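You operate a simulated robot arm through the tools that you are given. There is no shell and no other tool.

Carry out the task below with a simulated two-armed robot. There is one attempt and no reset: what you move stays moved.

Task
Mount the orange gem in the gem jar.
Fine: lid off, press the foam pad home in the jar, set the gem on the foam, screw the lid shut; the jar stays in its rest.
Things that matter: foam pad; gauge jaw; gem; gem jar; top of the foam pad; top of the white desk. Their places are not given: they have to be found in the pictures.

It is judged by the outcome, as a careful person would: the job done as asked, and still so three seconds after it is handed in. It fails if anything else is knocked over, pushed out of place, dropped, spilled or broken. Lids that push on must go on centred and level and be pressed home; caps that screw on are set level and turned clockwise until they are tight.

Robot
Two 6-joint arms with fingered hands on one trunk that stands fixed in place. Base frame: the origin is at the foot of the trunk, x ahead of it, y to its left, z up. Units: m, degrees, N and s.
The left shoulder is at [0.04, 0.182, 1.317], the right one opposite. With the tool pointing down near the work surface each hand reaches from about 0.48 to 0.82 m from the base axis, measured 20 degrees to its own side. Payload 4.9 kg a hand.
The TCP of each hand is the grasp point between the finger pads, 0.032 m short of the fingertips. In the tool frame z runs along the fingers and y along their closing line. Largest opening 0.2 m; the body of the gripper starts 0.089 m behind the TCP. The gripper is a hand of 4 fingers: y runs from the thumb to the fingers, the wrist lies at [0, 0, -0.252] in the tool frame.
Orientation is told as [roll, pitch, yaw] about the base's x, y, z axes, in that order, counted from this pose: with the fingers straight down and closing along the base's y, the tool's x points along the base's -x, its y along +y and its z along -z.

Tools
- The arms move only by the tool play_rows. It takes "left_series", "right_series" or both (then of equal length, played together; a hand with none holds still); each is a list of rows, each a list of 6 numbers: the shift along the tool's x, y, z in cm, then the turn, a rotation vector about the tool's x, y, z in degrees. In form: [[tx, ty, tz, wx, wy, wz], ...]. A call has 1 to 20 rows; each row is the pose to reach, as a shift and turn from the pose commanded when the call began, along the tool's axes at that moment. Rows are played at 5 a second. More than 0.05 m and 8.6 degrees between two rows, and nothing of the call is played. A pose out of reach is approached as far as the arm can. The call stops where the force on the tool passes 40 N (or 10 N more than at its start, if that is more) or the arm is blocked; 0.2 s more then pass. In this call time passes only in rows, and 0.2 s behind the last. The reply holds the time, the measured pose of the TCP, the force on the tool along the base axes, the opening and the grip force, in the units named above and with some noise, with the torque about the TCP (base axes, N m) and any sound that the robot's microphone picked up.
- Cameras (640 x 400 px; columns grow to the right, rows downward): "scene" is now at [0.0752, -0.0176, 1.5021]; the picture's right is [-0.30, -0.95, 0.00], its down [-0.88, 0.27, -0.39] and it looks along [0.37, -0.11, -0.92] (base axes); focal length 214 px, centre (320, 200). "left" rides on the left gripper at [-0.069, -0.069, -0.116] in its tool frame; the picture's right is [0.71, -0.71, 0.00], its down [0.54, 0.54, -0.64] and it looks along [0.45, 0.46, 0.77] (tool axes); focal length 226 px, centre (320, 200). "right" rides on the right gripper at [0.069, -0.069, -0.116] in its tool frame; the picture's right is [0.71, 0.71, 0.00], its down [-0.54, 0.54, -0.64] and it looks along [-0.45, 0.45, 0.77] (tool axes); focal length 226 px, centre (320, 200).
- grab_frame(camera): a new picture of that camera. It takes no simulated time.
- move_fingers(finger1, finger2, finger3, thumb_bend, hand): sets how far each is bent, from 0 (flat) to 1 (curled in); at 0.3 the hand is open as for a grip, at 0.7 the pads meet at the TCP. One left out holds its place. A second passes; each finger stops where it meets its share of the squeeze, and holds until it gets a number again. It is the only way to open and close the hand. It gives what a move gives, with no picture; readings hold the bend of each and the force on the fingers (four entries, about 0 where the hand has none), thumb and palm.
- turn_head(pan, tilt): turns the head with the scene camera to pan (to the left, within 86 degrees either way) and tilt (down, from -29 to 69), counted from straight ahead of the robot. It gives what a move gives.
- pixel_to_xyz(camera, pixels): for up to 12 pixels [column, row] of the newest picture of that camera ("zoom" is the newest enlarged one), the place [x, y, z] in the base frame of the surface seen there, good to about 0.002 m. It takes no simulated time.
- enlarge(camera, box): a new picture of the part [left, top, right, bottom] of that camera's present view, enlarged. It takes no simulated time.
- close_job(): hands the job in; it is judged then, once.

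Open the grippers and draw the arms clear of the work before you hand the job in, unless the task says otherwise.

The tools are called after "Emit:" as name(argument=value, ...) on one line, values as JSON. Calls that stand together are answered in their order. play_rows: Moves the arms, as the interface text tells. Its arguments: {"type":"object","properties":{"left_series":{"type":"array"},"right_series":{"type":"array"}},"required":[]} The other tools are called the same way: move_fingers (finger1, finger2, finger3, thumb_bend, hand) moves the fingers one by one; turn_head (pan, tilt) turns the head that bears the scene camera; grab_frame (camera) takes a picture; pixel_to_xyz (camera, pixels) gives the place of the surface under pixels of a picture; enlarge (camera, box) takes an enlarged picture of a part of a camera's view; close_job () hands the job in.

At the start:

```text
clock: 0.0
left_eef_pos: [0.088, 0.3366, 0.3164]
left_tcp_rot: [6.8, 5.7, -97.5]
left_wrist_force: [0.3, 0.9, 0.0]
left_torque: [0.0, 0.0, -0.01]
left_width: 0.2
left_gripper_force: 0.0
left_shape: jaw
left_bend: [0.3, 0.3, 0.3, 0.3]
left_finger forces: [0.1, 0.1, 0.0, 0.0, 0.0, 0.0]
right_eef_pos: [0.4627, -0.5272, 1.1019]
right_tcp_rot: [0.0, 0.0, -31.1]
right_wrist_force: [-0.1, 0.3, -0.6]
right_torque: [0.02, 0.02, -0.02]
right_width: 0.1998
right_gripper_force: 0.1
right_shape: jaw
right_bend: [0.3, 0.3, 0.3, 0.3]
right_finger forces: [0.0, 0.1, 0.0, 0.1, 0.0, 0.0]
head pan, tilt: [-17.3, 67.2]
```

scene: 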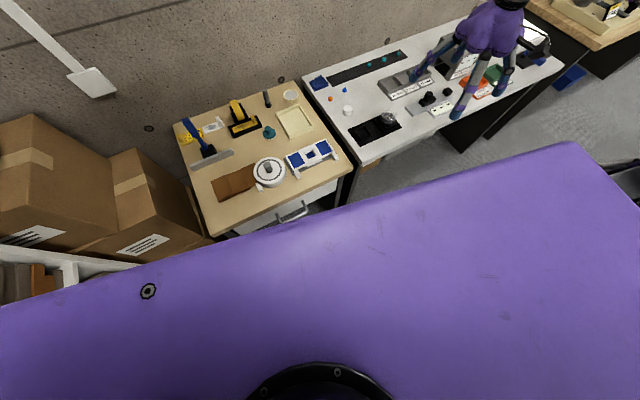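
right: 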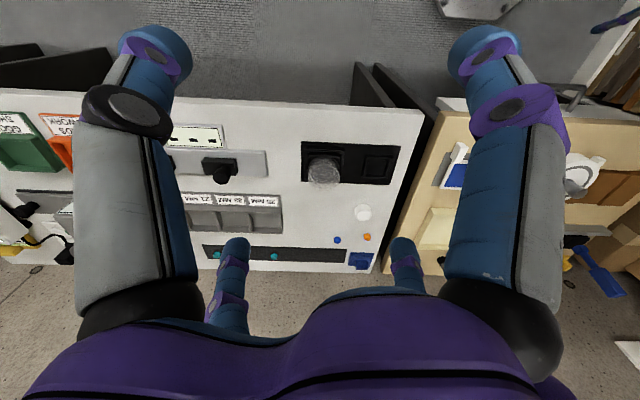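
left: 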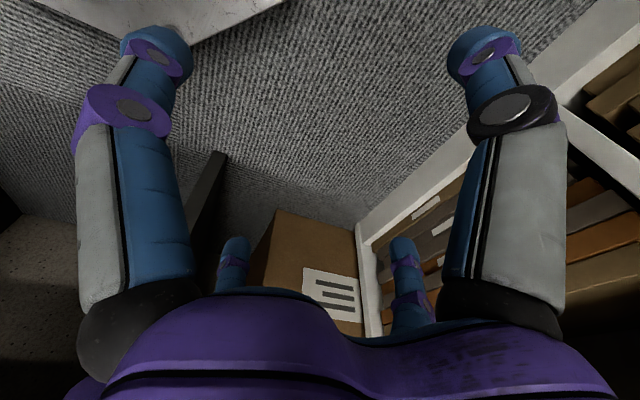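

The scene picture shows a white desk around (420,90) with a black tray and a jar near (388,120), small items near (330,100) and (348,110). I enlarge that region to identify things.

Emit:
enlarge(camera="scene", box=[300, 30, 460, 160])

Emit:
enlarge(camera="right", box=[180, 80, 420, 280])

Emit:
enlarge(camera="scene", box=[340, 80, 420, 160])

```text
3.08 times, centred on (380, 95) of scene
```

zoom: 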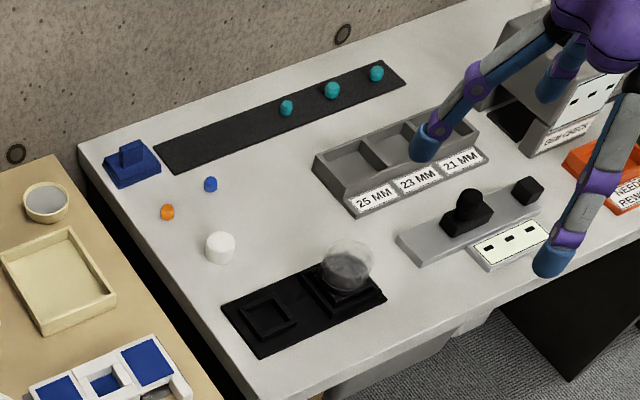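

```text
2.00 times, centred on (300, 180) of right
```

zoom: 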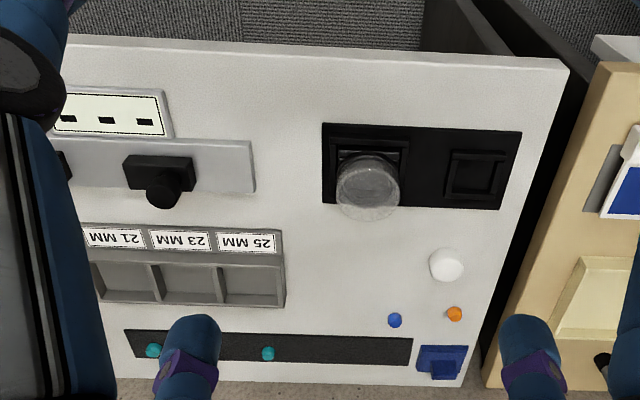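

```text
5.00 times, centred on (380, 120) of scene
```

zoom: 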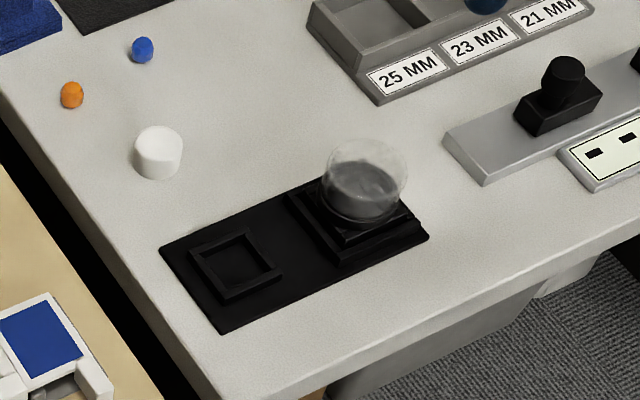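

The 5x zoom shows the orange gem at (71,95), blue gem (142,50), white foam cylinder (158,145), jar (363,185) in its black rest, empty square frame (235,265). I read their places.

Emit:
pixel_to_xyz(camera="zoom", pixels=[[71, 90], [71, 106], [142, 48], [158, 138], [158, 178], [363, 150], [363, 195], [363, 215], [235, 265], [180, 250], [415, 235], [100, 140]])

Emit:
enlarge(camera="scene", box=[370, 100, 402, 134])

```text
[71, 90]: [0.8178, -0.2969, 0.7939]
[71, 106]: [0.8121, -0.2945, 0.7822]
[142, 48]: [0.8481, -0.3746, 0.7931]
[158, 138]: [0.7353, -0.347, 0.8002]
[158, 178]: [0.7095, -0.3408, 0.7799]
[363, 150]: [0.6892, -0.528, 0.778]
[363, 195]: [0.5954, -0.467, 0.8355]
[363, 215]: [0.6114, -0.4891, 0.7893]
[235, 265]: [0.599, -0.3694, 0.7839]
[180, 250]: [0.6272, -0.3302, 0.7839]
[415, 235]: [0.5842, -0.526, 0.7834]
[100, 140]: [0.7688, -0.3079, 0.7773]
```

```text
11.76 times, centred on (386, 117) of scene
```

zoom: 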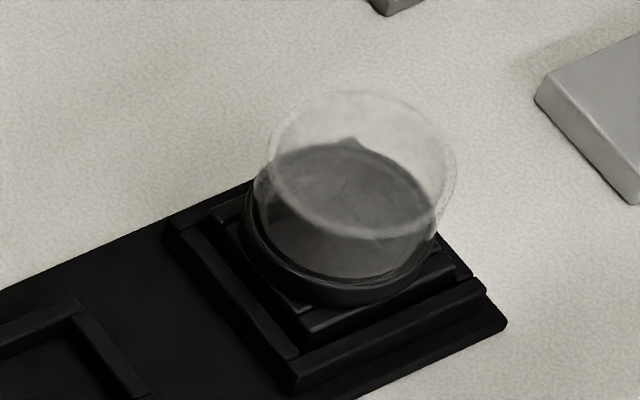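

The jar has a clear upper part and a dark lower part seated in the black rest. I look closer at the right hand in the scene view to learn its shape, and at the right side of the desk for the gauge.

Emit:
enlarge(camera="scene", box=[400, 0, 560, 130])

Emit:
turn_head(pan=-40, tilt=50)

Emit:
grab_frame(camera="scene")

```text
3.08 times, centred on (480, 65) of scene
```

zoom: 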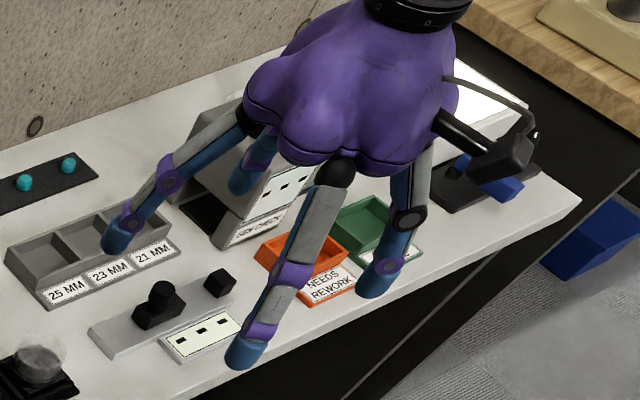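

```text
clock: 0.9
left_eef_pos: [0.0886, 0.3359, 0.3152]
left_tcp_rot: [6.9, 5.7, -97.5]
left_wrist_force: [0.5, 0.9, -0.3]
left_torque: [-0.04, 0.0, -0.03]
left_width: 0.2
left_gripper_force: 0.0
left_shape: jaw
left_bend: [0.3, 0.3, 0.3, 0.3]
left_finger forces: [0.0, 0.0, 0.0, 0.1, 0.0, 0.0]
right_eef_pos: [0.4631, -0.5277, 1.1019]
right_tcp_rot: [-0.1, 0.0, -31.1]
right_wrist_force: [-0.8, -0.1, 0.4]
right_torque: [-0.01, 0.0, -0.01]
right_width: 0.1997
right_gripper_force: 0.0
right_shape: jaw
right_bend: [0.3, 0.3, 0.3, 0.3]
right_finger forces: [0.0, 0.1, 0.0, 0.0, 0.0, 0.1]
head pan, tilt: [-40.0, 50.0]
```

```text
taken
```

scene: 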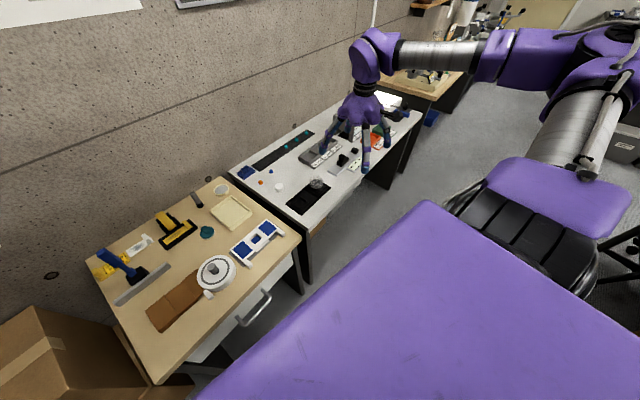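

The hand has four fingers around a purple palm; the desk is now near the picture's centre (320,180). I enlarge the desk and the jar from this view.

Emit:
enlarge(camera="scene", box=[230, 90, 430, 215])

Emit:
enlarge(camera="scene", box=[280, 165, 344, 205])

Emit:
enlarge(camera="scene", box=[300, 170, 332, 190])

```text
3.20 times, centred on (330, 152) of scene
```

zoom: 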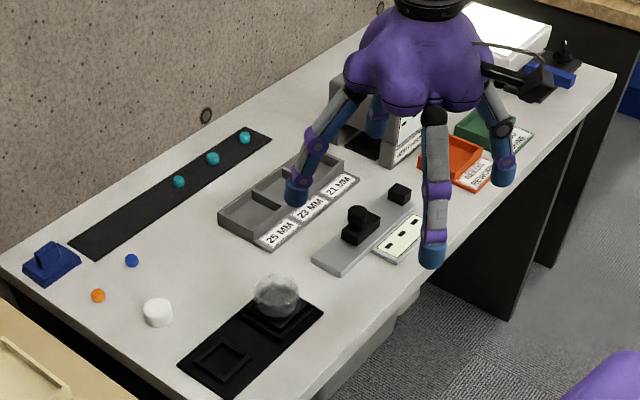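

```text
10.00 times, centred on (312, 185) of scene
```

zoom: 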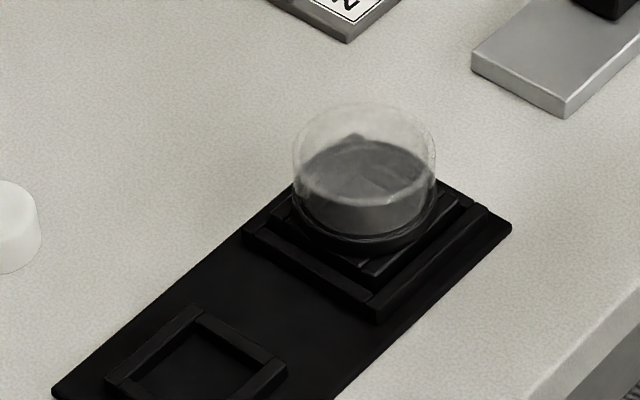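

```text
16.00 times, centred on (316, 180) of scene
```

zoom: 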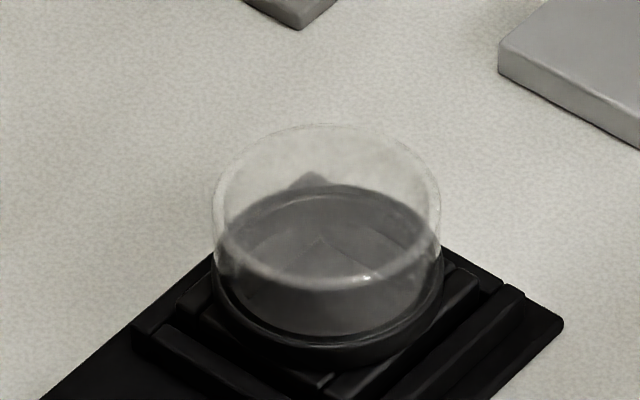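

The 16x zoom shows a clear cylindrical lid (rim top ellipse about (325,200), bottom around (325,350)) on a black round cup in a square rest. I query points on the lid and rest.

Emit:
pixel_to_xyz(camera="zoom", pixels=[[325, 283], [216, 215], [438, 215], [325, 126], [325, 205], [325, 320], [325, 350], [325, 362], [215, 300], [440, 270], [160, 335], [510, 290]])

Emit:
enlarge(camera="scene", box=[240, 170, 320, 220])

```text
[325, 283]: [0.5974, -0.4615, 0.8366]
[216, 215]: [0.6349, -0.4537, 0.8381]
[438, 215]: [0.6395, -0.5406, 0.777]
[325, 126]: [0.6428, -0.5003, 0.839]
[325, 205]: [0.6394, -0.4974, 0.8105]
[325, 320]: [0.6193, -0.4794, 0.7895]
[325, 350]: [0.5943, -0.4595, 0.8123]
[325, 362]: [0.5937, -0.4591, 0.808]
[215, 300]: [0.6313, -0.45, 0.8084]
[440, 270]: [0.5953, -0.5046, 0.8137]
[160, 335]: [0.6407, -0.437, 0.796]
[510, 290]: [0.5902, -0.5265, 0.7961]
```

```text
8.00 times, centred on (280, 195) of scene
```

zoom: 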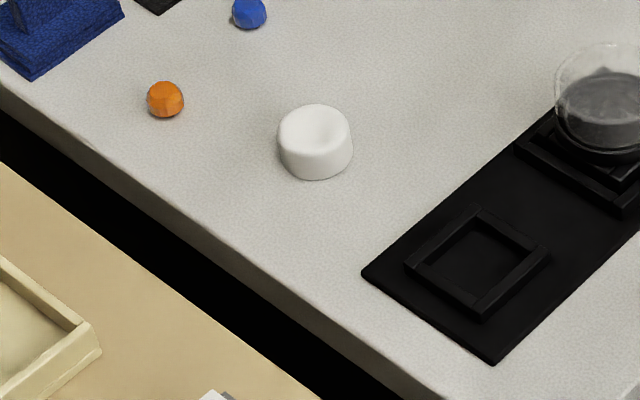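

The 8x zoom shows the orange gem at (165,99), blue gem (250,12), foam with a dimpled top at (315,125), and the empty square frame at (478,262). I query their points for sizes.

Emit:
pixel_to_xyz(camera="zoom", pixels=[[165, 88], [165, 116], [148, 100], [183, 100], [315, 123], [280, 125], [351, 125], [315, 106], [315, 150], [315, 180], [366, 272], [492, 358]])

Emit:
enlarge(camera="scene", box=[325, 130, 405, 180])

Emit:
pixel_to_xyz(camera="scene", pixels=[[267, 172], [278, 171], [261, 182], [246, 173], [320, 153], [355, 159]])

```text
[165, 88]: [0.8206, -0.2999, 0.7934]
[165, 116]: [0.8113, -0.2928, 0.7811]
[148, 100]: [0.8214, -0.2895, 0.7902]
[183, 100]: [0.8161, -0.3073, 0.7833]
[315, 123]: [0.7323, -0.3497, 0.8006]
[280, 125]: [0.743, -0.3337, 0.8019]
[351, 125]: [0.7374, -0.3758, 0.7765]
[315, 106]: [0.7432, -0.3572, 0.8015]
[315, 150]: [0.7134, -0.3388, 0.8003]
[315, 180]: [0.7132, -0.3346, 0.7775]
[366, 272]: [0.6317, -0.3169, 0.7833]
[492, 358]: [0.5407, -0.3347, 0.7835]
```

```text
8.00 times, centred on (365, 155) of scene
```

zoom: 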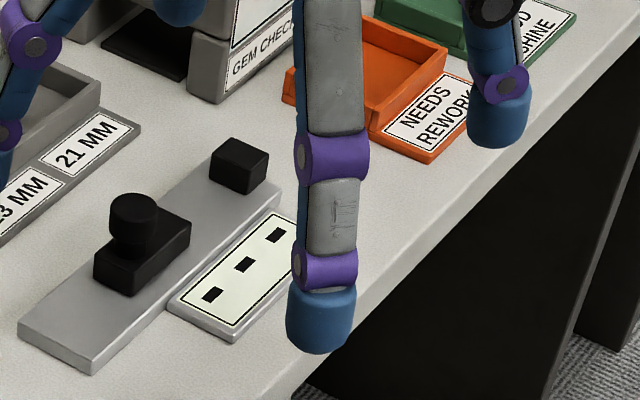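

```text
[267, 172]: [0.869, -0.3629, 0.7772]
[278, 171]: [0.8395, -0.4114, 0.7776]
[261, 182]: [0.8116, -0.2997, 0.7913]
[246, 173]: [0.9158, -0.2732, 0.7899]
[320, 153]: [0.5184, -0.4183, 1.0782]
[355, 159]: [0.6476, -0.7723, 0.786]
```

The gauge with its black jaw at (140,240) is clear of the work. I now test how each finger moves in the air, beginning with finger1 alone on the right hand.

Emit:
move_fingers(hand="right", finger1=0.6)

Emit:
grab_frame(camera="right")

Emit:
move_fingers(hand="right", finger2=0.6)

Emit:
grab_frame(camera="right")

Emit:
move_fingers(hand="right", finger1=0.6, finger2=0.6, finger3=0.6, thumb_bend=0.6)

Emit:
grab_frame(camera="right")

Emit:
enlarge(camera="scene", box=[300, 20, 460, 180])

```text
clock: 1.9
left_eef_pos: [0.0894, 0.3359, 0.3162]
left_tcp_rot: [6.7, 5.7, -97.5]
left_wrist_force: [-0.2, 0.2, 0.0]
left_torque: [0.02, 0.01, 0.0]
left_width: 0.1997
left_gripper_force: 0.1
left_shape: jaw
left_bend: [0.3, 0.3, 0.3, 0.3]
left_finger forces: [0.1, 0.1, 0.1, 0.0, 0.0, 0.0]
right_eef_pos: [0.463, -0.5261, 1.101]
right_tcp_rot: [0.0, -0.1, -31.1]
right_wrist_force: [-0.7, -0.1, -0.8]
right_torque: [-0.01, -0.02, -0.02]
right_width: 0.1005
right_gripper_force: 0.0
right_shape: fingers
right_bend: [0.6, 0.3, 0.3, 0.3]
right_finger forces: [0.0, 0.0, 0.0, 0.1, 0.0, 0.1]
head pan, tilt: [-40.0, 50.0]
```

```text
taken
```

right: 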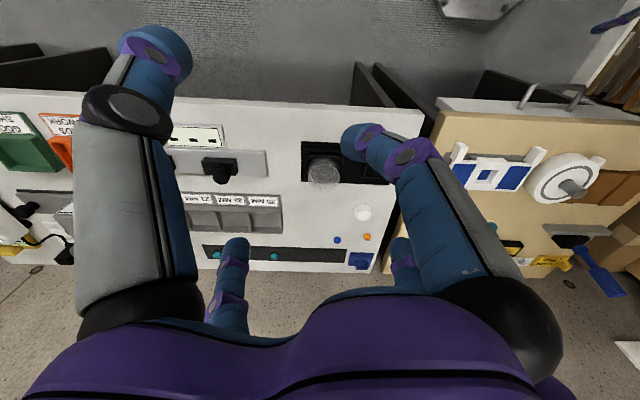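

```text
clock: 2.9
left_eef_pos: [0.0891, 0.3366, 0.3162]
left_tcp_rot: [6.8, 5.6, -97.6]
left_wrist_force: [0.9, 0.2, -0.7]
left_torque: [-0.03, 0.05, -0.01]
left_width: 0.2
left_gripper_force: 0.2
left_shape: jaw
left_bend: [0.3, 0.3, 0.3, 0.3]
left_finger forces: [0.0, 0.0, 0.1, 0.1, 0.0, 0.0]
right_eef_pos: [0.464, -0.5266, 1.1016]
right_tcp_rot: [0.0, 0.0, -31.1]
right_wrist_force: [-1.5, -0.5, -0.9]
right_torque: [-0.01, -0.04, 0.01]
right_width: 0.1005
right_gripper_force: 0.2
right_shape: fingers
right_bend: [0.6, 0.6, 0.3, 0.3]
right_finger forces: [0.1, 0.0, 0.0, 0.1, 0.1, 0.0]
head pan, tilt: [-40.0, 50.0]
```

```text
taken
```

right: 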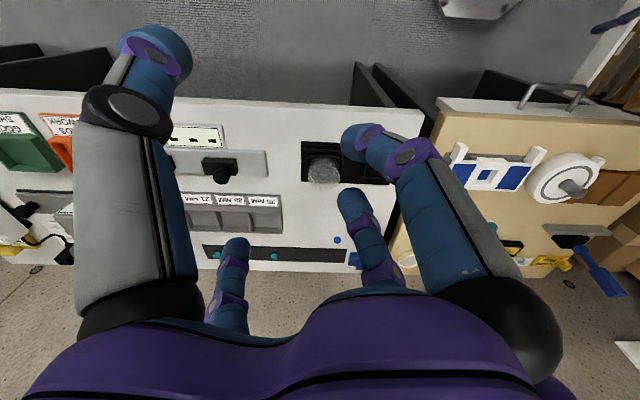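

```text
clock: 3.9
left_eef_pos: [0.0895, 0.3367, 0.3167]
left_tcp_rot: [6.8, 5.8, -97.5]
left_wrist_force: [-0.3, -0.5, -0.1]
left_torque: [0.02, -0.02, 0.01]
left_width: 0.1998
left_gripper_force: 0.0
left_shape: jaw
left_bend: [0.3, 0.3, 0.3, 0.3]
left_finger forces: [0.1, 0.1, 0.0, 0.1, 0.1, 0.1]
right_eef_pos: [0.4631, -0.5273, 1.0999]
right_tcp_rot: [0.1, 0.1, -31.1]
right_wrist_force: [0.6, -0.3, -0.3]
right_torque: [-0.04, 0.01, -0.02]
right_width: 0.0337
right_gripper_force: 0.2
right_shape: fingers
right_bend: [0.6, 0.6, 0.6, 0.6]
right_finger forces: [0.1, 0.0, 0.0, 0.0, 0.0, 0.0]
head pan, tilt: [-40.0, 50.0]
```

```text
taken
```

right: 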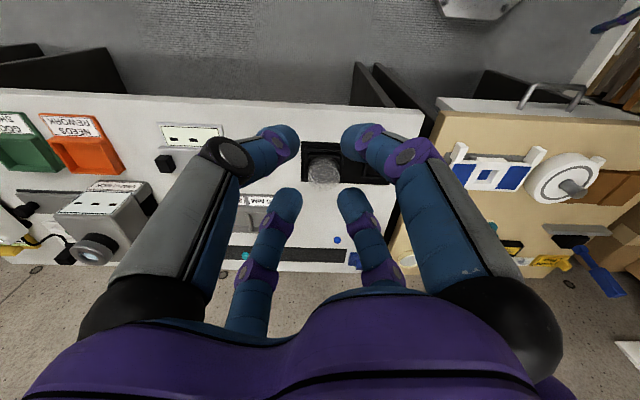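

```text
2.50 times, centred on (380, 100) of scene
```

zoom: 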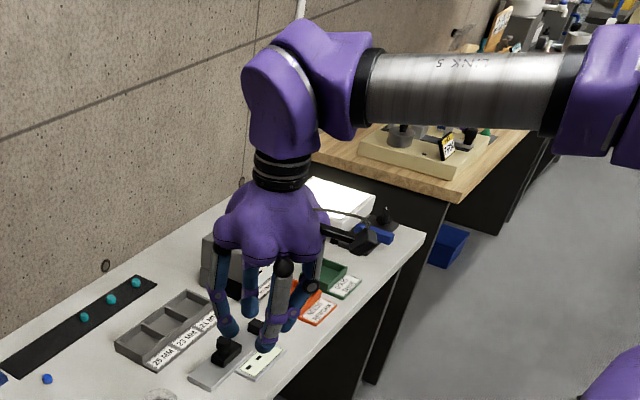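

Finger1 is the near-right one, finger2 far-right, finger3 far-left and the thumb near-left in the right picture, i.e. a cross about the TCP at (320,200). I look closely at the fingertips' shape at 0.6 bend.

Emit:
enlarge(camera="scene", box=[340, 80, 400, 120])

Emit:
enlarge(camera="right", box=[240, 100, 400, 220])

Emit:
enlarge(camera="scene", box=[340, 110, 400, 170])

```text
10.00 times, centred on (370, 100) of scene
```

zoom: 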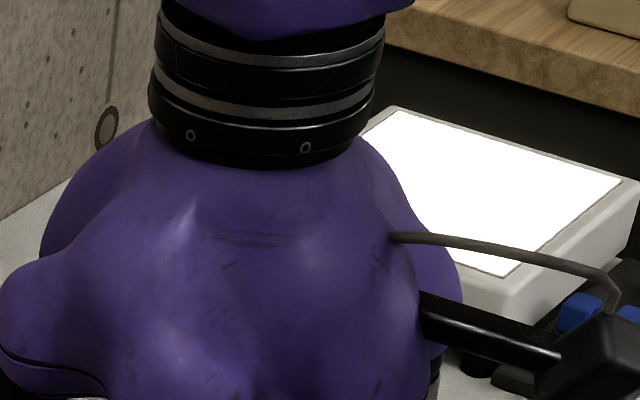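

```text
3.33 times, centred on (320, 160) of right
```

zoom: 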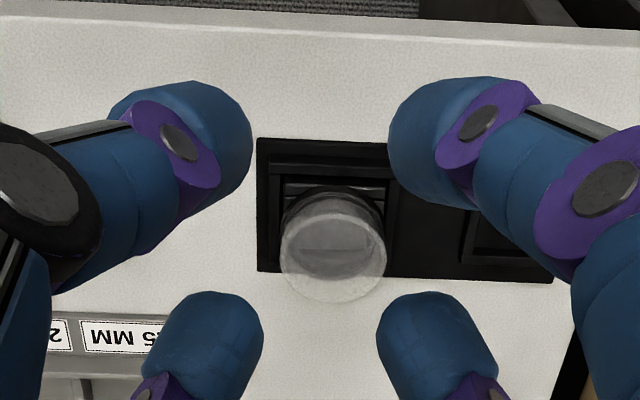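

```text
6.67 times, centred on (370, 140) of scene
```

zoom: 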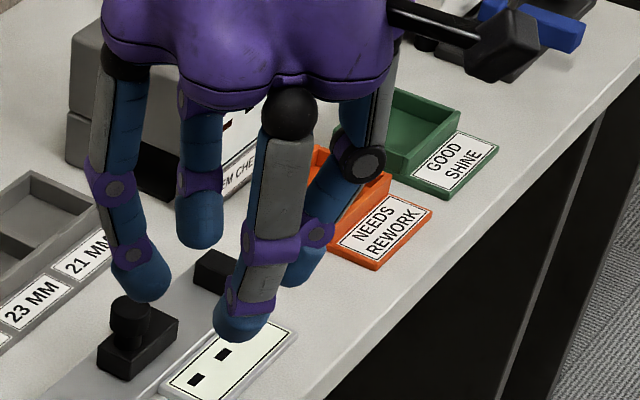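

Fingertips appear at (150,290), (200,240), (240,330) and (305,275) in this zoom; I read their positions against the TCP at (0.463,-0.527,1.101).

Emit:
pixel_to_xyz(camera="zoom", pixels=[[150, 290], [150, 275], [200, 243], [200, 220], [240, 338], [240, 315], [305, 282], [305, 262], [132, 252], [250, 295]])

Emit:
pixel_to_xyz(camera="right", pixels=[[285, 140], [355, 140], [290, 200], [345, 200], [265, 135], [375, 135], [275, 210], [360, 210]])

```text
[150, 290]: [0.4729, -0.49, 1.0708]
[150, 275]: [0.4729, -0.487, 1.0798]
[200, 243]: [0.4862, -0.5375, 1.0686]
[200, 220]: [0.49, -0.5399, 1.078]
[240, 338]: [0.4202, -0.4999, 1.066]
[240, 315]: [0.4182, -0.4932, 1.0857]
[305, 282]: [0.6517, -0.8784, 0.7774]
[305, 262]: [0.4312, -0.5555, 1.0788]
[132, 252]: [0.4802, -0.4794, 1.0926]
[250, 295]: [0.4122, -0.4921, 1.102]
```

```text
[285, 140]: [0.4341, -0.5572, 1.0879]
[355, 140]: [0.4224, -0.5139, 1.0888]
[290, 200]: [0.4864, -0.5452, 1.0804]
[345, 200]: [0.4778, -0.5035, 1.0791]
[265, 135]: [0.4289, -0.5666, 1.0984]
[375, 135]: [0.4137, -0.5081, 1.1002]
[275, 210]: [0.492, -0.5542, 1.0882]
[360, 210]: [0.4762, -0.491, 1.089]
```

At 0.6 bend the tips sit about 0.034 m below the TCP and roughly 0.03 m out from the axis. I test a two-finger pinch (thumb and finger2) with the side fingers open, to see where the tips meet.

Emit:
move_fingers(hand="right", finger1=0.2, finger3=0.2, finger2=0.65, thumb_bend=0.65)

Emit:
grab_frame(camera="right")

Emit:
enlarge(camera="scene", box=[330, 100, 410, 180])

Emit:
move_fingers(hand="right", finger2=0.7, thumb_bend=0.7)

Emit:
grab_frame(camera="right")

Emit:
enlarge(camera="scene", box=[330, 100, 410, 180])

```text
clock: 4.9
left_eef_pos: [0.0886, 0.3366, 0.3179]
left_tcp_rot: [6.8, 5.7, -97.5]
left_wrist_force: [-0.6, 0.5, 0.1]
left_torque: [0.0, 0.0, -0.03]
left_width: 0.1999
left_gripper_force: 0.0
left_shape: jaw
left_bend: [0.3, 0.3, 0.3, 0.3]
left_finger forces: [0.1, 0.0, 0.1, 0.0, 0.0, 0.0]
right_eef_pos: [0.4638, -0.5264, 1.102]
right_tcp_rot: [0.0, 0.0, -31.1]
right_wrist_force: [-0.3, 0.5, -0.2]
right_torque: [0.0, 0.03, 0.02]
right_width: 0.1123
right_gripper_force: 0.0
right_shape: fingers
right_bend: [0.2, 0.65, 0.2, 0.65]
right_finger forces: [0.1, 0.0, 0.0, 0.1, 0.0, 0.0]
head pan, tilt: [-40.0, 50.0]
```

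```text
taken
```

right: 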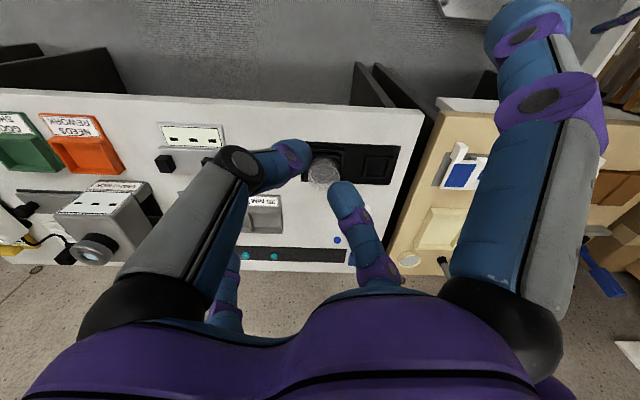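

```text
5.00 times, centred on (370, 140) of scene
```

zoom: 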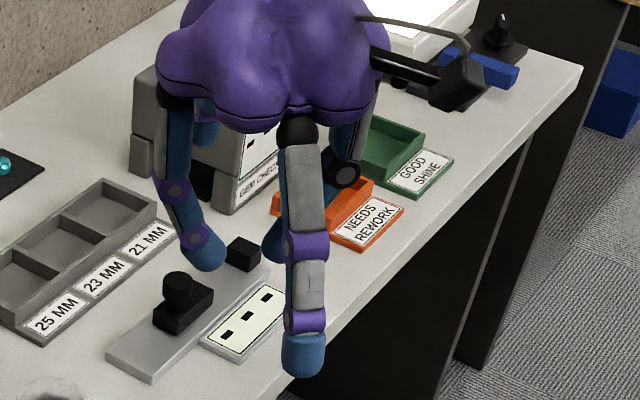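

```text
clock: 5.9
left_eef_pos: [0.088, 0.336, 0.316]
left_tcp_rot: [6.7, 5.7, -97.4]
left_wrist_force: [0.2, -0.1, -0.5]
left_torque: [-0.01, 0.03, 0.0]
left_width: 0.2
left_gripper_force: 0.0
left_shape: jaw
left_bend: [0.3, 0.3, 0.3, 0.3]
left_finger forces: [0.0, 0.1, 0.0, 0.1, 0.1, 0.0]
right_eef_pos: [0.4625, -0.5269, 1.1023]
right_tcp_rot: [0.1, 0.0, -31.1]
right_wrist_force: [-0.8, -0.6, 0.3]
right_torque: [-0.01, 0.01, 0.01]
right_width: 0.1104
right_gripper_force: 0.0
right_shape: fingers
right_bend: [0.2, 0.7, 0.2, 0.7]
right_finger forces: [0.0, 0.1, 0.0, 0.0, 0.1, 0.0]
head pan, tilt: [-40.0, 50.0]
```

```text
taken
```

right: 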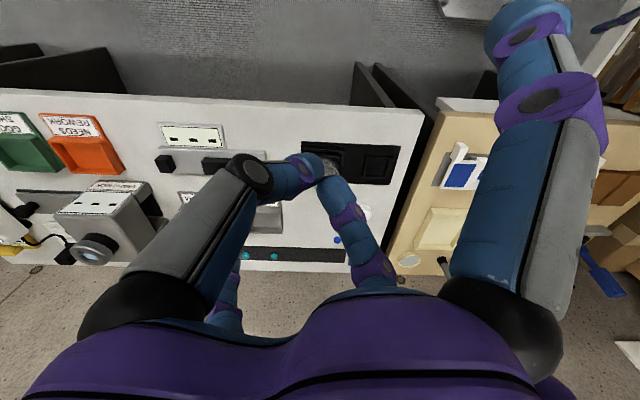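

```text
5.00 times, centred on (370, 140) of scene
```

zoom: 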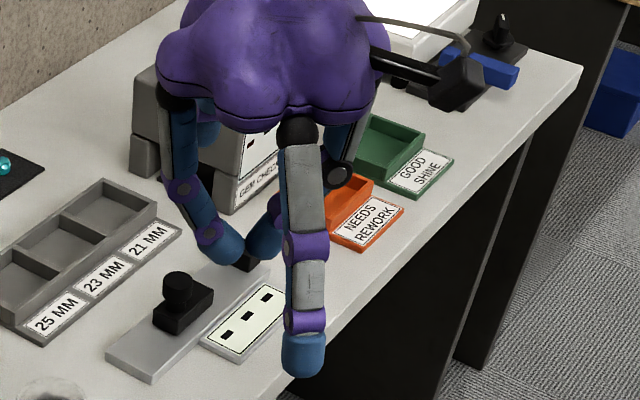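

At 0.7 the thumb and finger2 tips meet just below the TCP, seen at (320,168). I read the heights of the opened side fingers' tips at (303,372) and (207,142) in the zoom, and of the meeting tips.

Emit:
pixel_to_xyz(camera="zoom", pixels=[[303, 374], [303, 345], [207, 145], [230, 255], [238, 240], [262, 250], [225, 262], [210, 235], [180, 190], [303, 320]])

Emit:
pixel_to_xyz(camera="right", pixels=[[312, 168], [328, 170], [325, 180], [300, 160], [340, 190]])

```text
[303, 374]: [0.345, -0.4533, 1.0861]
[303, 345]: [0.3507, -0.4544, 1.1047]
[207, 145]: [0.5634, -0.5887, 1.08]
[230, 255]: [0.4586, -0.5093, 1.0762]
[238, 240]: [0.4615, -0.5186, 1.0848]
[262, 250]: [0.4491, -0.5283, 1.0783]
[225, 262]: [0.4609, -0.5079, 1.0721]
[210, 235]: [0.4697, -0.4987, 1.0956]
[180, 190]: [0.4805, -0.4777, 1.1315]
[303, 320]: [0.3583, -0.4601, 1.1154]
```

```text
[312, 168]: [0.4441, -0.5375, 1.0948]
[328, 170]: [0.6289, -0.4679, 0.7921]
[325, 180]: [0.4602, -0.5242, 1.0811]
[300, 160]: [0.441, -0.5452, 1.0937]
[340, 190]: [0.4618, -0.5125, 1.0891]
```

Opened side fingers stay about 0.02 m below the TCP level at 0.13 m radius. I open the hand to 0.3 again and move it over the jar at (0.62,-0.48), at height 0.95, for a close look.

Emit:
move_fingers(hand="right", finger1=0.3, finger2=0.3, finger3=0.3, thumb_bend=0.3)

Emit:
play_rows(right_series=[[-1.4, 1.5, 1.5, 0, 0, 0], [-2.8, 3.0, 3.0, 0, 0, 0], [-4.2, 4.5, 4.5, 0, 0, 0], [-5.6, 6.1, 6.5, 0, 0, 0], [-7.0, 7.7, 8.5, 0, 0, 0], [-8.4, 9.2, 10.5, 0, 0, 0], [-9.7, 10.7, 12.5, 0, 0, 0], [-11.0, 12.1, 14.0, 0, 0, 0], [-11.0, 12.1, 14.0, 0, 0, 0]])

Emit:
grab_frame(camera="right")

Emit:
grab_frame(camera="scene")

```text
clock: 6.9
left_eef_pos: [0.0892, 0.3357, 0.3157]
left_tcp_rot: [6.7, 5.7, -97.5]
left_wrist_force: [-0.4, 0.9, -0.5]
left_torque: [-0.01, 0.0, 0.01]
left_width: 0.1998
left_gripper_force: 0.1
left_shape: jaw
left_bend: [0.3, 0.3, 0.3, 0.3]
left_finger forces: [0.0, 0.1, 0.1, 0.1, 0.1, 0.0]
right_eef_pos: [0.464, -0.5262, 1.1021]
right_tcp_rot: [0.0, 0.0, -31.0]
right_wrist_force: [0.0, 0.1, -0.1]
right_torque: [0.01, 0.01, 0.0]
right_width: 0.1405
right_gripper_force: 0.1
right_shape: fingers
right_bend: [0.3, 0.3, 0.3, 0.3]
right_finger forces: [0.0, 0.0, 0.1, 0.0, 0.1, 0.1]
head pan, tilt: [-40.0, 50.0]
```

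```text
clock: 8.9
left_eef_pos: [0.0882, 0.336, 0.3156]
left_tcp_rot: [6.8, 5.7, -97.3]
left_wrist_force: [-1.0, -0.1, 0.5]
left_torque: [-0.03, 0.02, 0.02]
left_width: 0.2
left_gripper_force: 0.1
left_shape: jaw
left_bend: [0.3, 0.3, 0.3, 0.3]
left_finger forces: [0.0, 0.0, 0.0, 0.1, 0.0, 0.1]
right_eef_pos: [0.5938, -0.4995, 0.9663]
right_tcp_rot: [0.1, -0.2, -31.2]
right_wrist_force: [-0.4, 0.3, -0.3]
right_torque: [-0.03, 0.03, 0.03]
right_width: 0.1403
right_gripper_force: 0.0
right_shape: fingers
right_bend: [0.3, 0.3, 0.3, 0.3]
right_finger forces: [0.0, 0.1, 0.1, 0.0, 0.1, 0.0]
right hand out of reach, approached as far as the arm can: row 7, 8, 9
head pan, tilt: [-40.0, 50.0]
```

```text
taken
```

right: 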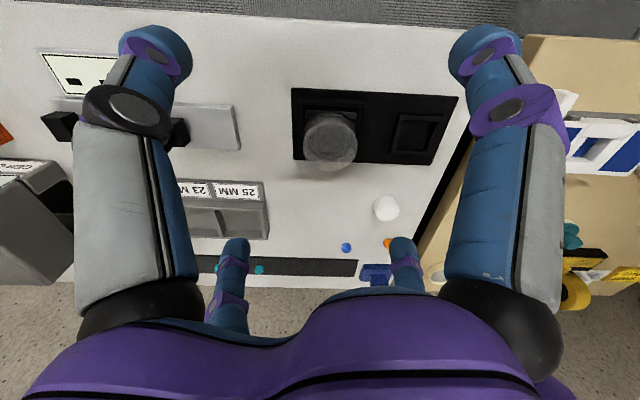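

```text
taken
```

scene: 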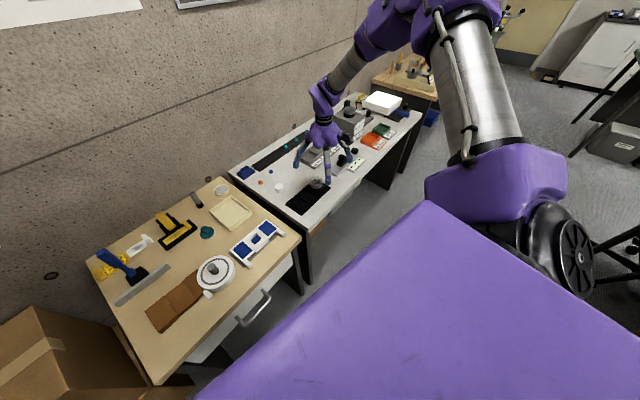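

The right picture shows the jar at (328,140), foam at (385,207), orange gem partly hidden at (388,243); the reply says the last rows were just out of reach. I enlarge the jar here first.

Emit:
enlarge(camera="right", box=[280, 80, 376, 180])

Emit:
enlarge(camera="right", box=[280, 70, 480, 280])

Emit:
pixel_to_xyz(camera="right", pixels=[[385, 200], [385, 207], [373, 207], [398, 207], [385, 219], [385, 195], [388, 243], [347, 247], [292, 89], [458, 97], [291, 158], [432, 165]])

```text
4.00 times, centred on (328, 130) of right
```

zoom: 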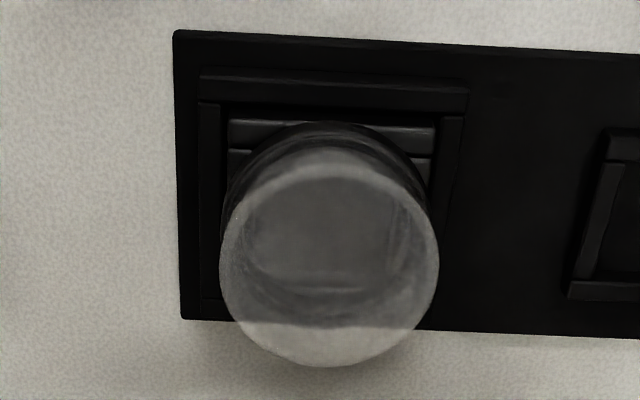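

```text
1.90 times, centred on (380, 175) of right
```

zoom: 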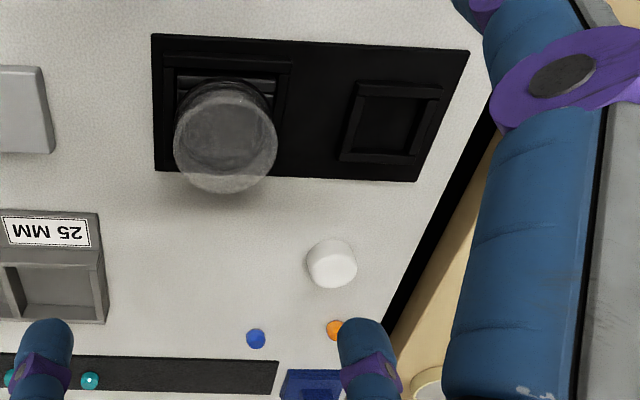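

```text
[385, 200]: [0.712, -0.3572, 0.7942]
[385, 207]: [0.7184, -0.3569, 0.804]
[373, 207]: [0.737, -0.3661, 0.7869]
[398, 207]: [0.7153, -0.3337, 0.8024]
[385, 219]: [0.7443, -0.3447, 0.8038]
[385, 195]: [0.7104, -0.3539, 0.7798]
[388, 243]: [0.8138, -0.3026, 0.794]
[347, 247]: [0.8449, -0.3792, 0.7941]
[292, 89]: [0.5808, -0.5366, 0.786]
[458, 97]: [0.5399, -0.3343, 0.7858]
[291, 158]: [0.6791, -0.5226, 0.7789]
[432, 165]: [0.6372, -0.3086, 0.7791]
```

The jar has a clear drum-shaped lid on a black round cup with a square foot in the rest. I play a zero row to see what the present commanded pose is after the clipped move.

Emit:
play_rows(right_series=[[0, 0, 0.5, 0, 0, 0]])

```text
clock: 9.3
left_eef_pos: [0.0885, 0.3363, 0.3161]
left_tcp_rot: [6.8, 5.7, -97.4]
left_wrist_force: [1.3, 0.1, -0.5]
left_torque: [0.01, 0.06, 0.0]
left_width: 0.2
left_gripper_force: 0.0
left_shape: jaw
left_bend: [0.3, 0.3, 0.3, 0.3]
left_finger forces: [0.1, 0.1, 0.1, 0.0, 0.0, 0.0]
right_eef_pos: [0.5939, -0.4991, 0.9624]
right_tcp_rot: [0.1, -0.1, -31.0]
right_wrist_force: [-0.2, -0.1, -1.7]
right_torque: [-0.03, -0.05, 0.0]
right_width: 0.1404
right_gripper_force: 0.2
right_shape: fingers
right_bend: [0.3, 0.3, 0.3, 0.3]
right_finger forces: [0.0, 0.1, 0.0, 0.1, 0.1, 0.1]
head pan, tilt: [-40.0, 50.0]
```

The commanded pose follows the reached pose. I take a fresh close-up of the jar from the right camera to measure the lid rim.

Emit:
enlarge(camera="right", box=[290, 90, 370, 180])

```text
4.44 times, centred on (330, 135) of right
```

zoom: 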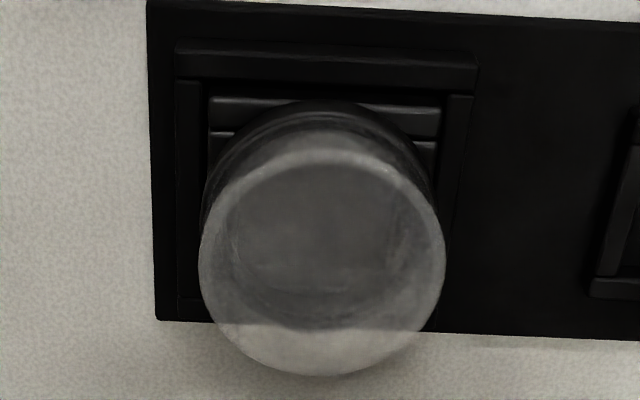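

The lid's top rim spans about (199..446, 265) with bottom at (322,376) and upper rim at (322,160). I read rim and rest-frame points.

Emit:
pixel_to_xyz(camera="zoom", pixels=[[202, 265], [443, 265], [322, 373], [322, 158], [322, 260], [322, 140], [322, 110], [330, 60], [190, 200], [456, 200], [322, 103], [230, 105]])

Emit:
pixel_to_xyz(camera="right", pixels=[[265, 190], [268, 237], [238, 150], [262, 215], [230, 120]])

```text
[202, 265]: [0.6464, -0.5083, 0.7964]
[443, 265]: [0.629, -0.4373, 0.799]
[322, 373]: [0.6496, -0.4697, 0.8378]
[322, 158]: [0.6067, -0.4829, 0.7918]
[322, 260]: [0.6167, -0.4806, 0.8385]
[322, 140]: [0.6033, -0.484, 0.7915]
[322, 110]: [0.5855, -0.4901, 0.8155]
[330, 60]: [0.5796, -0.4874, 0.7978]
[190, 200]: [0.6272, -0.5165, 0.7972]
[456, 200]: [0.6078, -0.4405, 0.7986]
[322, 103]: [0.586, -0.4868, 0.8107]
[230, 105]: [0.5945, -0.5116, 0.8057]
```

```text
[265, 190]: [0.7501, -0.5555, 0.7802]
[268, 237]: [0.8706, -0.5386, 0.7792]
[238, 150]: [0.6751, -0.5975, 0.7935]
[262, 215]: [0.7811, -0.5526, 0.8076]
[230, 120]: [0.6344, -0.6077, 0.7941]
```

The lid centre is about (0.618,-0.480), radius about 0.032, top at z 0.838, and the rest bars at 0.798. I close the fingers partly to 0.48 and lower to z 0.90 above the lid.

Emit:
move_fingers(hand="right", finger1=0.48, finger2=0.48, finger3=0.48, thumb_bend=0.48)

Emit:
play_rows(right_series=[[0, 0, 1.5, 0, 0, 0], [-0.2, 0.6, 3.0, 0, 0, 0], [-0.5, 1.4, 4.5, 0, 0, 0], [-0.8, 2.2, 5.5, 0, 0, 0], [-1.07, 2.87, 6.2, 0, 0, 0], [-1.07, 2.87, 6.2, 0, 0, 0]])

Emit:
grab_frame(camera="right")

```text
clock: 10.3
left_eef_pos: [0.0883, 0.3362, 0.3159]
left_tcp_rot: [6.8, 5.6, -97.5]
left_wrist_force: [-0.1, -0.8, -0.4]
left_torque: [0.01, 0.0, -0.01]
left_width: 0.1999
left_gripper_force: 0.0
left_shape: jaw
left_bend: [0.3, 0.3, 0.3, 0.3]
left_finger forces: [0.0, 0.0, 0.0, 0.1, 0.1, 0.0]
right_eef_pos: [0.594, -0.4989, 0.9624]
right_tcp_rot: [0.1, -0.1, -31.1]
right_wrist_force: [-0.5, 1.2, 1.3]
right_torque: [0.0, 0.03, -0.01]
right_width: 0.0766
right_gripper_force: 0.1
right_shape: fingers
right_bend: [0.48, 0.48, 0.48, 0.48]
right_finger forces: [0.0, 0.0, 0.0, 0.0, 0.1, 0.0]
head pan, tilt: [-40.0, 50.0]
```

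```text
clock: 11.7
left_eef_pos: [0.088, 0.3363, 0.3155]
left_tcp_rot: [6.8, 5.7, -97.5]
left_wrist_force: [-0.9, -0.7, -0.3]
left_torque: [-0.01, -0.01, 0.03]
left_width: 0.2003
left_gripper_force: 0.0
left_shape: jaw
left_bend: [0.3, 0.3, 0.3, 0.3]
left_finger forces: [0.0, 0.0, 0.1, 0.1, 0.0, 0.0]
right_eef_pos: [0.5857, -0.5056, 0.9094]
right_tcp_rot: [0.1, -0.2, -31.2]
right_wrist_force: [-0.4, -0.6, -0.2]
right_torque: [0.03, -0.02, 0.0]
right_width: 0.0768
right_gripper_force: 0.0
right_shape: fingers
right_bend: [0.48, 0.48, 0.48, 0.48]
right_finger forces: [0.1, 0.0, 0.1, 0.0, 0.0, 0.0]
right hand out of reach, approached as far as the arm can: row 1, 2, 3, 4, 5, 6
head pan, tilt: [-40.0, 50.0]
```

```text
taken
```

right: 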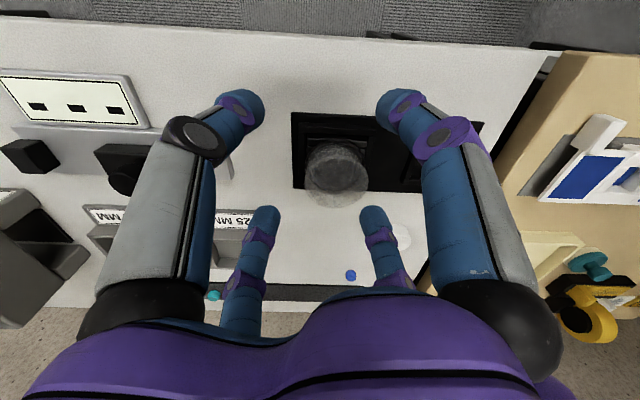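

The pose at yaw -31 keeps being clipped at about (0.586,-0.506), so the limit probably depends on wrist yaw. I turn the hand toward yaw -10 in place and watch whether it is reachable.

Emit:
play_rows(right_series=[[0, 0, 0, 0, 0, -7], [0, 0, 0, 0, 0, -14], [0, 0, 0, 0, 0, -21], [0, 0, 0, 0, 0, -21]])

```text
clock: 12.7
left_eef_pos: [0.0886, 0.3355, 0.3159]
left_tcp_rot: [6.8, 5.6, -97.5]
left_wrist_force: [-0.4, 0.4, 0.1]
left_torque: [0.02, -0.01, 0.02]
left_width: 0.1997
left_gripper_force: 0.0
left_shape: jaw
left_bend: [0.3, 0.3, 0.3, 0.3]
left_finger forces: [0.1, 0.0, 0.0, 0.0, 0.0, 0.1]
right_eef_pos: [0.5854, -0.5049, 0.91]
right_tcp_rot: [0.1, -0.1, -10.0]
right_wrist_force: [0.4, 0.0, -0.3]
right_torque: [0.0, 0.02, -0.04]
right_width: 0.0772
right_gripper_force: 0.0
right_shape: fingers
right_bend: [0.48, 0.48, 0.48, 0.48]
right_finger forces: [0.0, 0.0, 0.0, 0.0, 0.1, 0.0]
head pan, tilt: [-40.0, 50.0]
```

Yaw -10 was reached freely. I now try the shift toward the lid axis at (0.618,-0.480) from here.

Emit:
play_rows(right_series=[[-0.9, 1.0, 0, 0, 0, 0], [-1.8, 2.0, 0, 0, 0, 0], [-2.77, 3.0, 0, 0, 0, 0], [-2.77, 3.0, 0, 0, 0, 0]])

```text
clock: 13.7
left_eef_pos: [0.089, 0.3362, 0.3159]
left_tcp_rot: [6.8, 5.7, -97.4]
left_wrist_force: [-0.5, -0.8, -0.4]
left_torque: [0.04, 0.01, -0.02]
left_width: 0.1998
left_gripper_force: 0.0
left_shape: jaw
left_bend: [0.3, 0.3, 0.3, 0.3]
left_finger forces: [0.1, 0.0, 0.0, 0.1, 0.0, 0.0]
right_eef_pos: [0.5865, -0.5029, 0.9171]
right_tcp_rot: [0.1, 0.0, -10.2]
right_wrist_force: [-0.2, 0.4, 0.8]
right_torque: [-0.02, 0.01, -0.02]
right_width: 0.0768
right_gripper_force: 0.0
right_shape: fingers
right_bend: [0.48, 0.48, 0.48, 0.48]
right_finger forces: [0.1, 0.0, 0.0, 0.0, 0.0, 0.0]
right hand out of reach, approached as far as the arm can: row 1, 2, 3, 4
head pan, tilt: [-40.0, 50.0]
```

The limit at this place does not depend on yaw, so I explore the reachable region: I move inward toward (0.60,-0.40) at the same height and check for clipping.

Emit:
play_rows(right_series=[[0.1, 2.0, 0, 0, 0, 0], [0.2, 4.0, 0, 0, 0, 0], [0.3, 6.0, 0, 0, 0, 0], [0.4, 8.0, 0, 0, 0, 0], [0.46, 10.4, 0, 0, 0, 0], [0.46, 10.4, 0, 0, 0, 0]])

Emit:
grab_frame(camera="scene")

```text
clock: 15.1
left_eef_pos: [0.0892, 0.3359, 0.3166]
left_tcp_rot: [6.7, 5.7, -97.5]
left_wrist_force: [0.4, 1.2, 0.3]
left_torque: [-0.01, 0.01, -0.01]
left_width: 0.1999
left_gripper_force: 0.0
left_shape: jaw
left_bend: [0.3, 0.3, 0.3, 0.3]
left_finger forces: [0.0, 0.0, 0.0, 0.1, 0.0, 0.0]
right_eef_pos: [0.5476, -0.4531, 0.9309]
right_tcp_rot: [0.1, 0.0, -10.2]
right_wrist_force: [0.4, 0.1, -0.2]
right_torque: [0.0, 0.01, -0.01]
right_width: 0.0766
right_gripper_force: 0.0
right_shape: fingers
right_bend: [0.48, 0.48, 0.48, 0.48]
right_finger forces: [0.0, 0.0, 0.0, 0.0, 0.0, 0.1]
right hand out of reach, approached as far as the arm can: row 1, 2, 3, 4, 5, 6
head pan, tilt: [-40.0, 50.0]
```

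```text
taken
```

scene: 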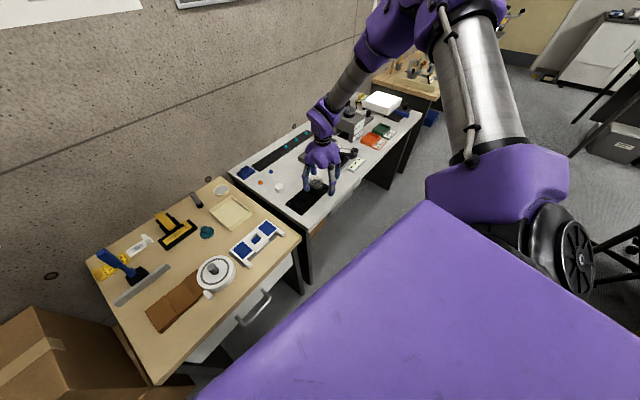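

The clipped points all lie at about -29 degrees as seen from the right shoulder, so some arm joint is at its limit in this configuration. I locate the arm's links in the scene view to understand the configuration.

Emit:
pixel_to_xyz(camera="scene", pixels=[[490, 185], [487, 90], [465, 20], [430, 20], [385, 35], [345, 85], [322, 122], [318, 155], [550, 235], [520, 180], [450, 175], [400, 5]])

Emit:
turn_head(pan=-60, tilt=20)

Emit:
grab_frame(camera="scene")

```text
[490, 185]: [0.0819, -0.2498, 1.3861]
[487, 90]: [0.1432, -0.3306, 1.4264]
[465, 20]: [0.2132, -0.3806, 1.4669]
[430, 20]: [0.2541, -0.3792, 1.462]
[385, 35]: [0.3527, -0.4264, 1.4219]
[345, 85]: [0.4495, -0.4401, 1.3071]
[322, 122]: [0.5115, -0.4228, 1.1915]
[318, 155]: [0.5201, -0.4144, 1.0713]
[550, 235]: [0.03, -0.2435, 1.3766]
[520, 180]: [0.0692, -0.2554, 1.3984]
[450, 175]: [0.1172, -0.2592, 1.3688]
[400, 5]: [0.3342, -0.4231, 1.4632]
```

```text
clock: 16.0
left_eef_pos: [0.0882, 0.3367, 0.3159]
left_tcp_rot: [6.8, 5.7, -97.5]
left_wrist_force: [0.7, 0.2, -0.5]
left_torque: [0.01, 0.01, 0.01]
left_width: 0.2
left_gripper_force: 0.1
left_shape: jaw
left_bend: [0.3, 0.3, 0.3, 0.3]
left_finger forces: [0.0, 0.1, 0.1, 0.0, 0.1, 0.0]
right_eef_pos: [0.5469, -0.452, 0.931]
right_tcp_rot: [0.1, -0.2, -10.1]
right_wrist_force: [-1.1, 0.2, -0.6]
right_torque: [0.01, 0.01, 0.02]
right_width: 0.0768
right_gripper_force: 0.0
right_shape: fingers
right_bend: [0.48, 0.48, 0.48, 0.48]
right_finger forces: [0.1, 0.0, 0.1, 0.0, 0.0, 0.0]
head pan, tilt: [-60.0, 20.0]
```

```text
taken
```

scene: 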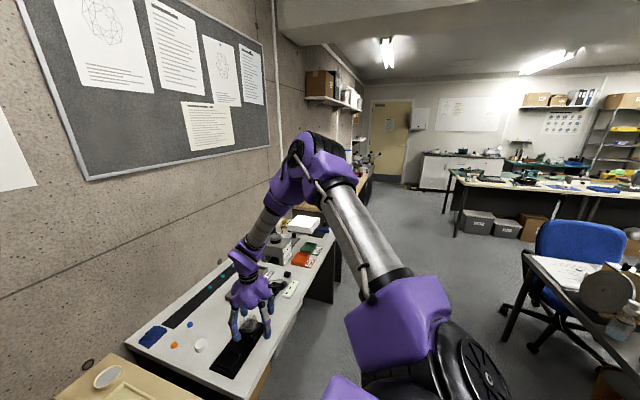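

The arm is elbow-up with the elbow near (0.3,-0.4,1.45) and clearly not stretched, so a joint limit is the obstacle. I probe by tilting the hand slightly from here to see which tilt frees it.

Emit:
play_rows(right_series=[[2, 0, 0, 0, 0, 0], [2, 0, 0, 0, 0, 0]])

Emit:
play_rows(right_series=[[0, 2, 0, 0, 0, 0], [0, 4, 0, 0, 0, 0], [0, 6, 0, 0, 0, 0], [0, 8, 0, 0, 0, 0], [0, 8, 0, 0, 0, 0]])

```text
clock: 16.6
left_eef_pos: [0.0893, 0.3354, 0.316]
left_tcp_rot: [6.8, 5.8, -97.5]
left_wrist_force: [-0.9, -0.3, 0.9]
left_torque: [-0.04, -0.02, 0.02]
left_width: 0.1998
left_gripper_force: 0.0
left_shape: jaw
left_bend: [0.3, 0.3, 0.3, 0.3]
left_finger forces: [0.1, 0.0, 0.0, 0.1, 0.0, 0.0]
right_eef_pos: [0.5283, -0.4502, 0.9315]
right_tcp_rot: [0.0, 0.0, -10.0]
right_wrist_force: [-0.5, -0.4, -0.1]
right_torque: [0.0, 0.0, 0.01]
right_width: 0.0769
right_gripper_force: 0.1
right_shape: fingers
right_bend: [0.48, 0.48, 0.48, 0.48]
right_finger forces: [0.1, 0.1, 0.1, 0.1, 0.1, 0.0]
head pan, tilt: [-60.0, 20.0]
```

```text
clock: 17.8
left_eef_pos: [0.0891, 0.3358, 0.3156]
left_tcp_rot: [6.8, 5.7, -97.5]
left_wrist_force: [-0.2, -0.6, 0.0]
left_torque: [0.02, -0.03, 0.0]
left_width: 0.1997
left_gripper_force: 0.0
left_shape: jaw
left_bend: [0.3, 0.3, 0.3, 0.3]
left_finger forces: [0.1, 0.1, 0.1, 0.1, 0.1, 0.0]
right_eef_pos: [0.5073, -0.4146, 0.9414]
right_tcp_rot: [0.1, 0.0, -10.1]
right_wrist_force: [-0.2, -0.6, 0.3]
right_torque: [0.02, -0.01, 0.02]
right_width: 0.0767
right_gripper_force: 0.1
right_shape: fingers
right_bend: [0.48, 0.48, 0.48, 0.48]
right_finger forces: [0.0, 0.0, 0.0, 0.1, 0.0, 0.0]
right hand out of reach, approached as far as the arm can: row 1, 2, 3, 4, 5
head pan, tilt: [-60.0, 20.0]
```

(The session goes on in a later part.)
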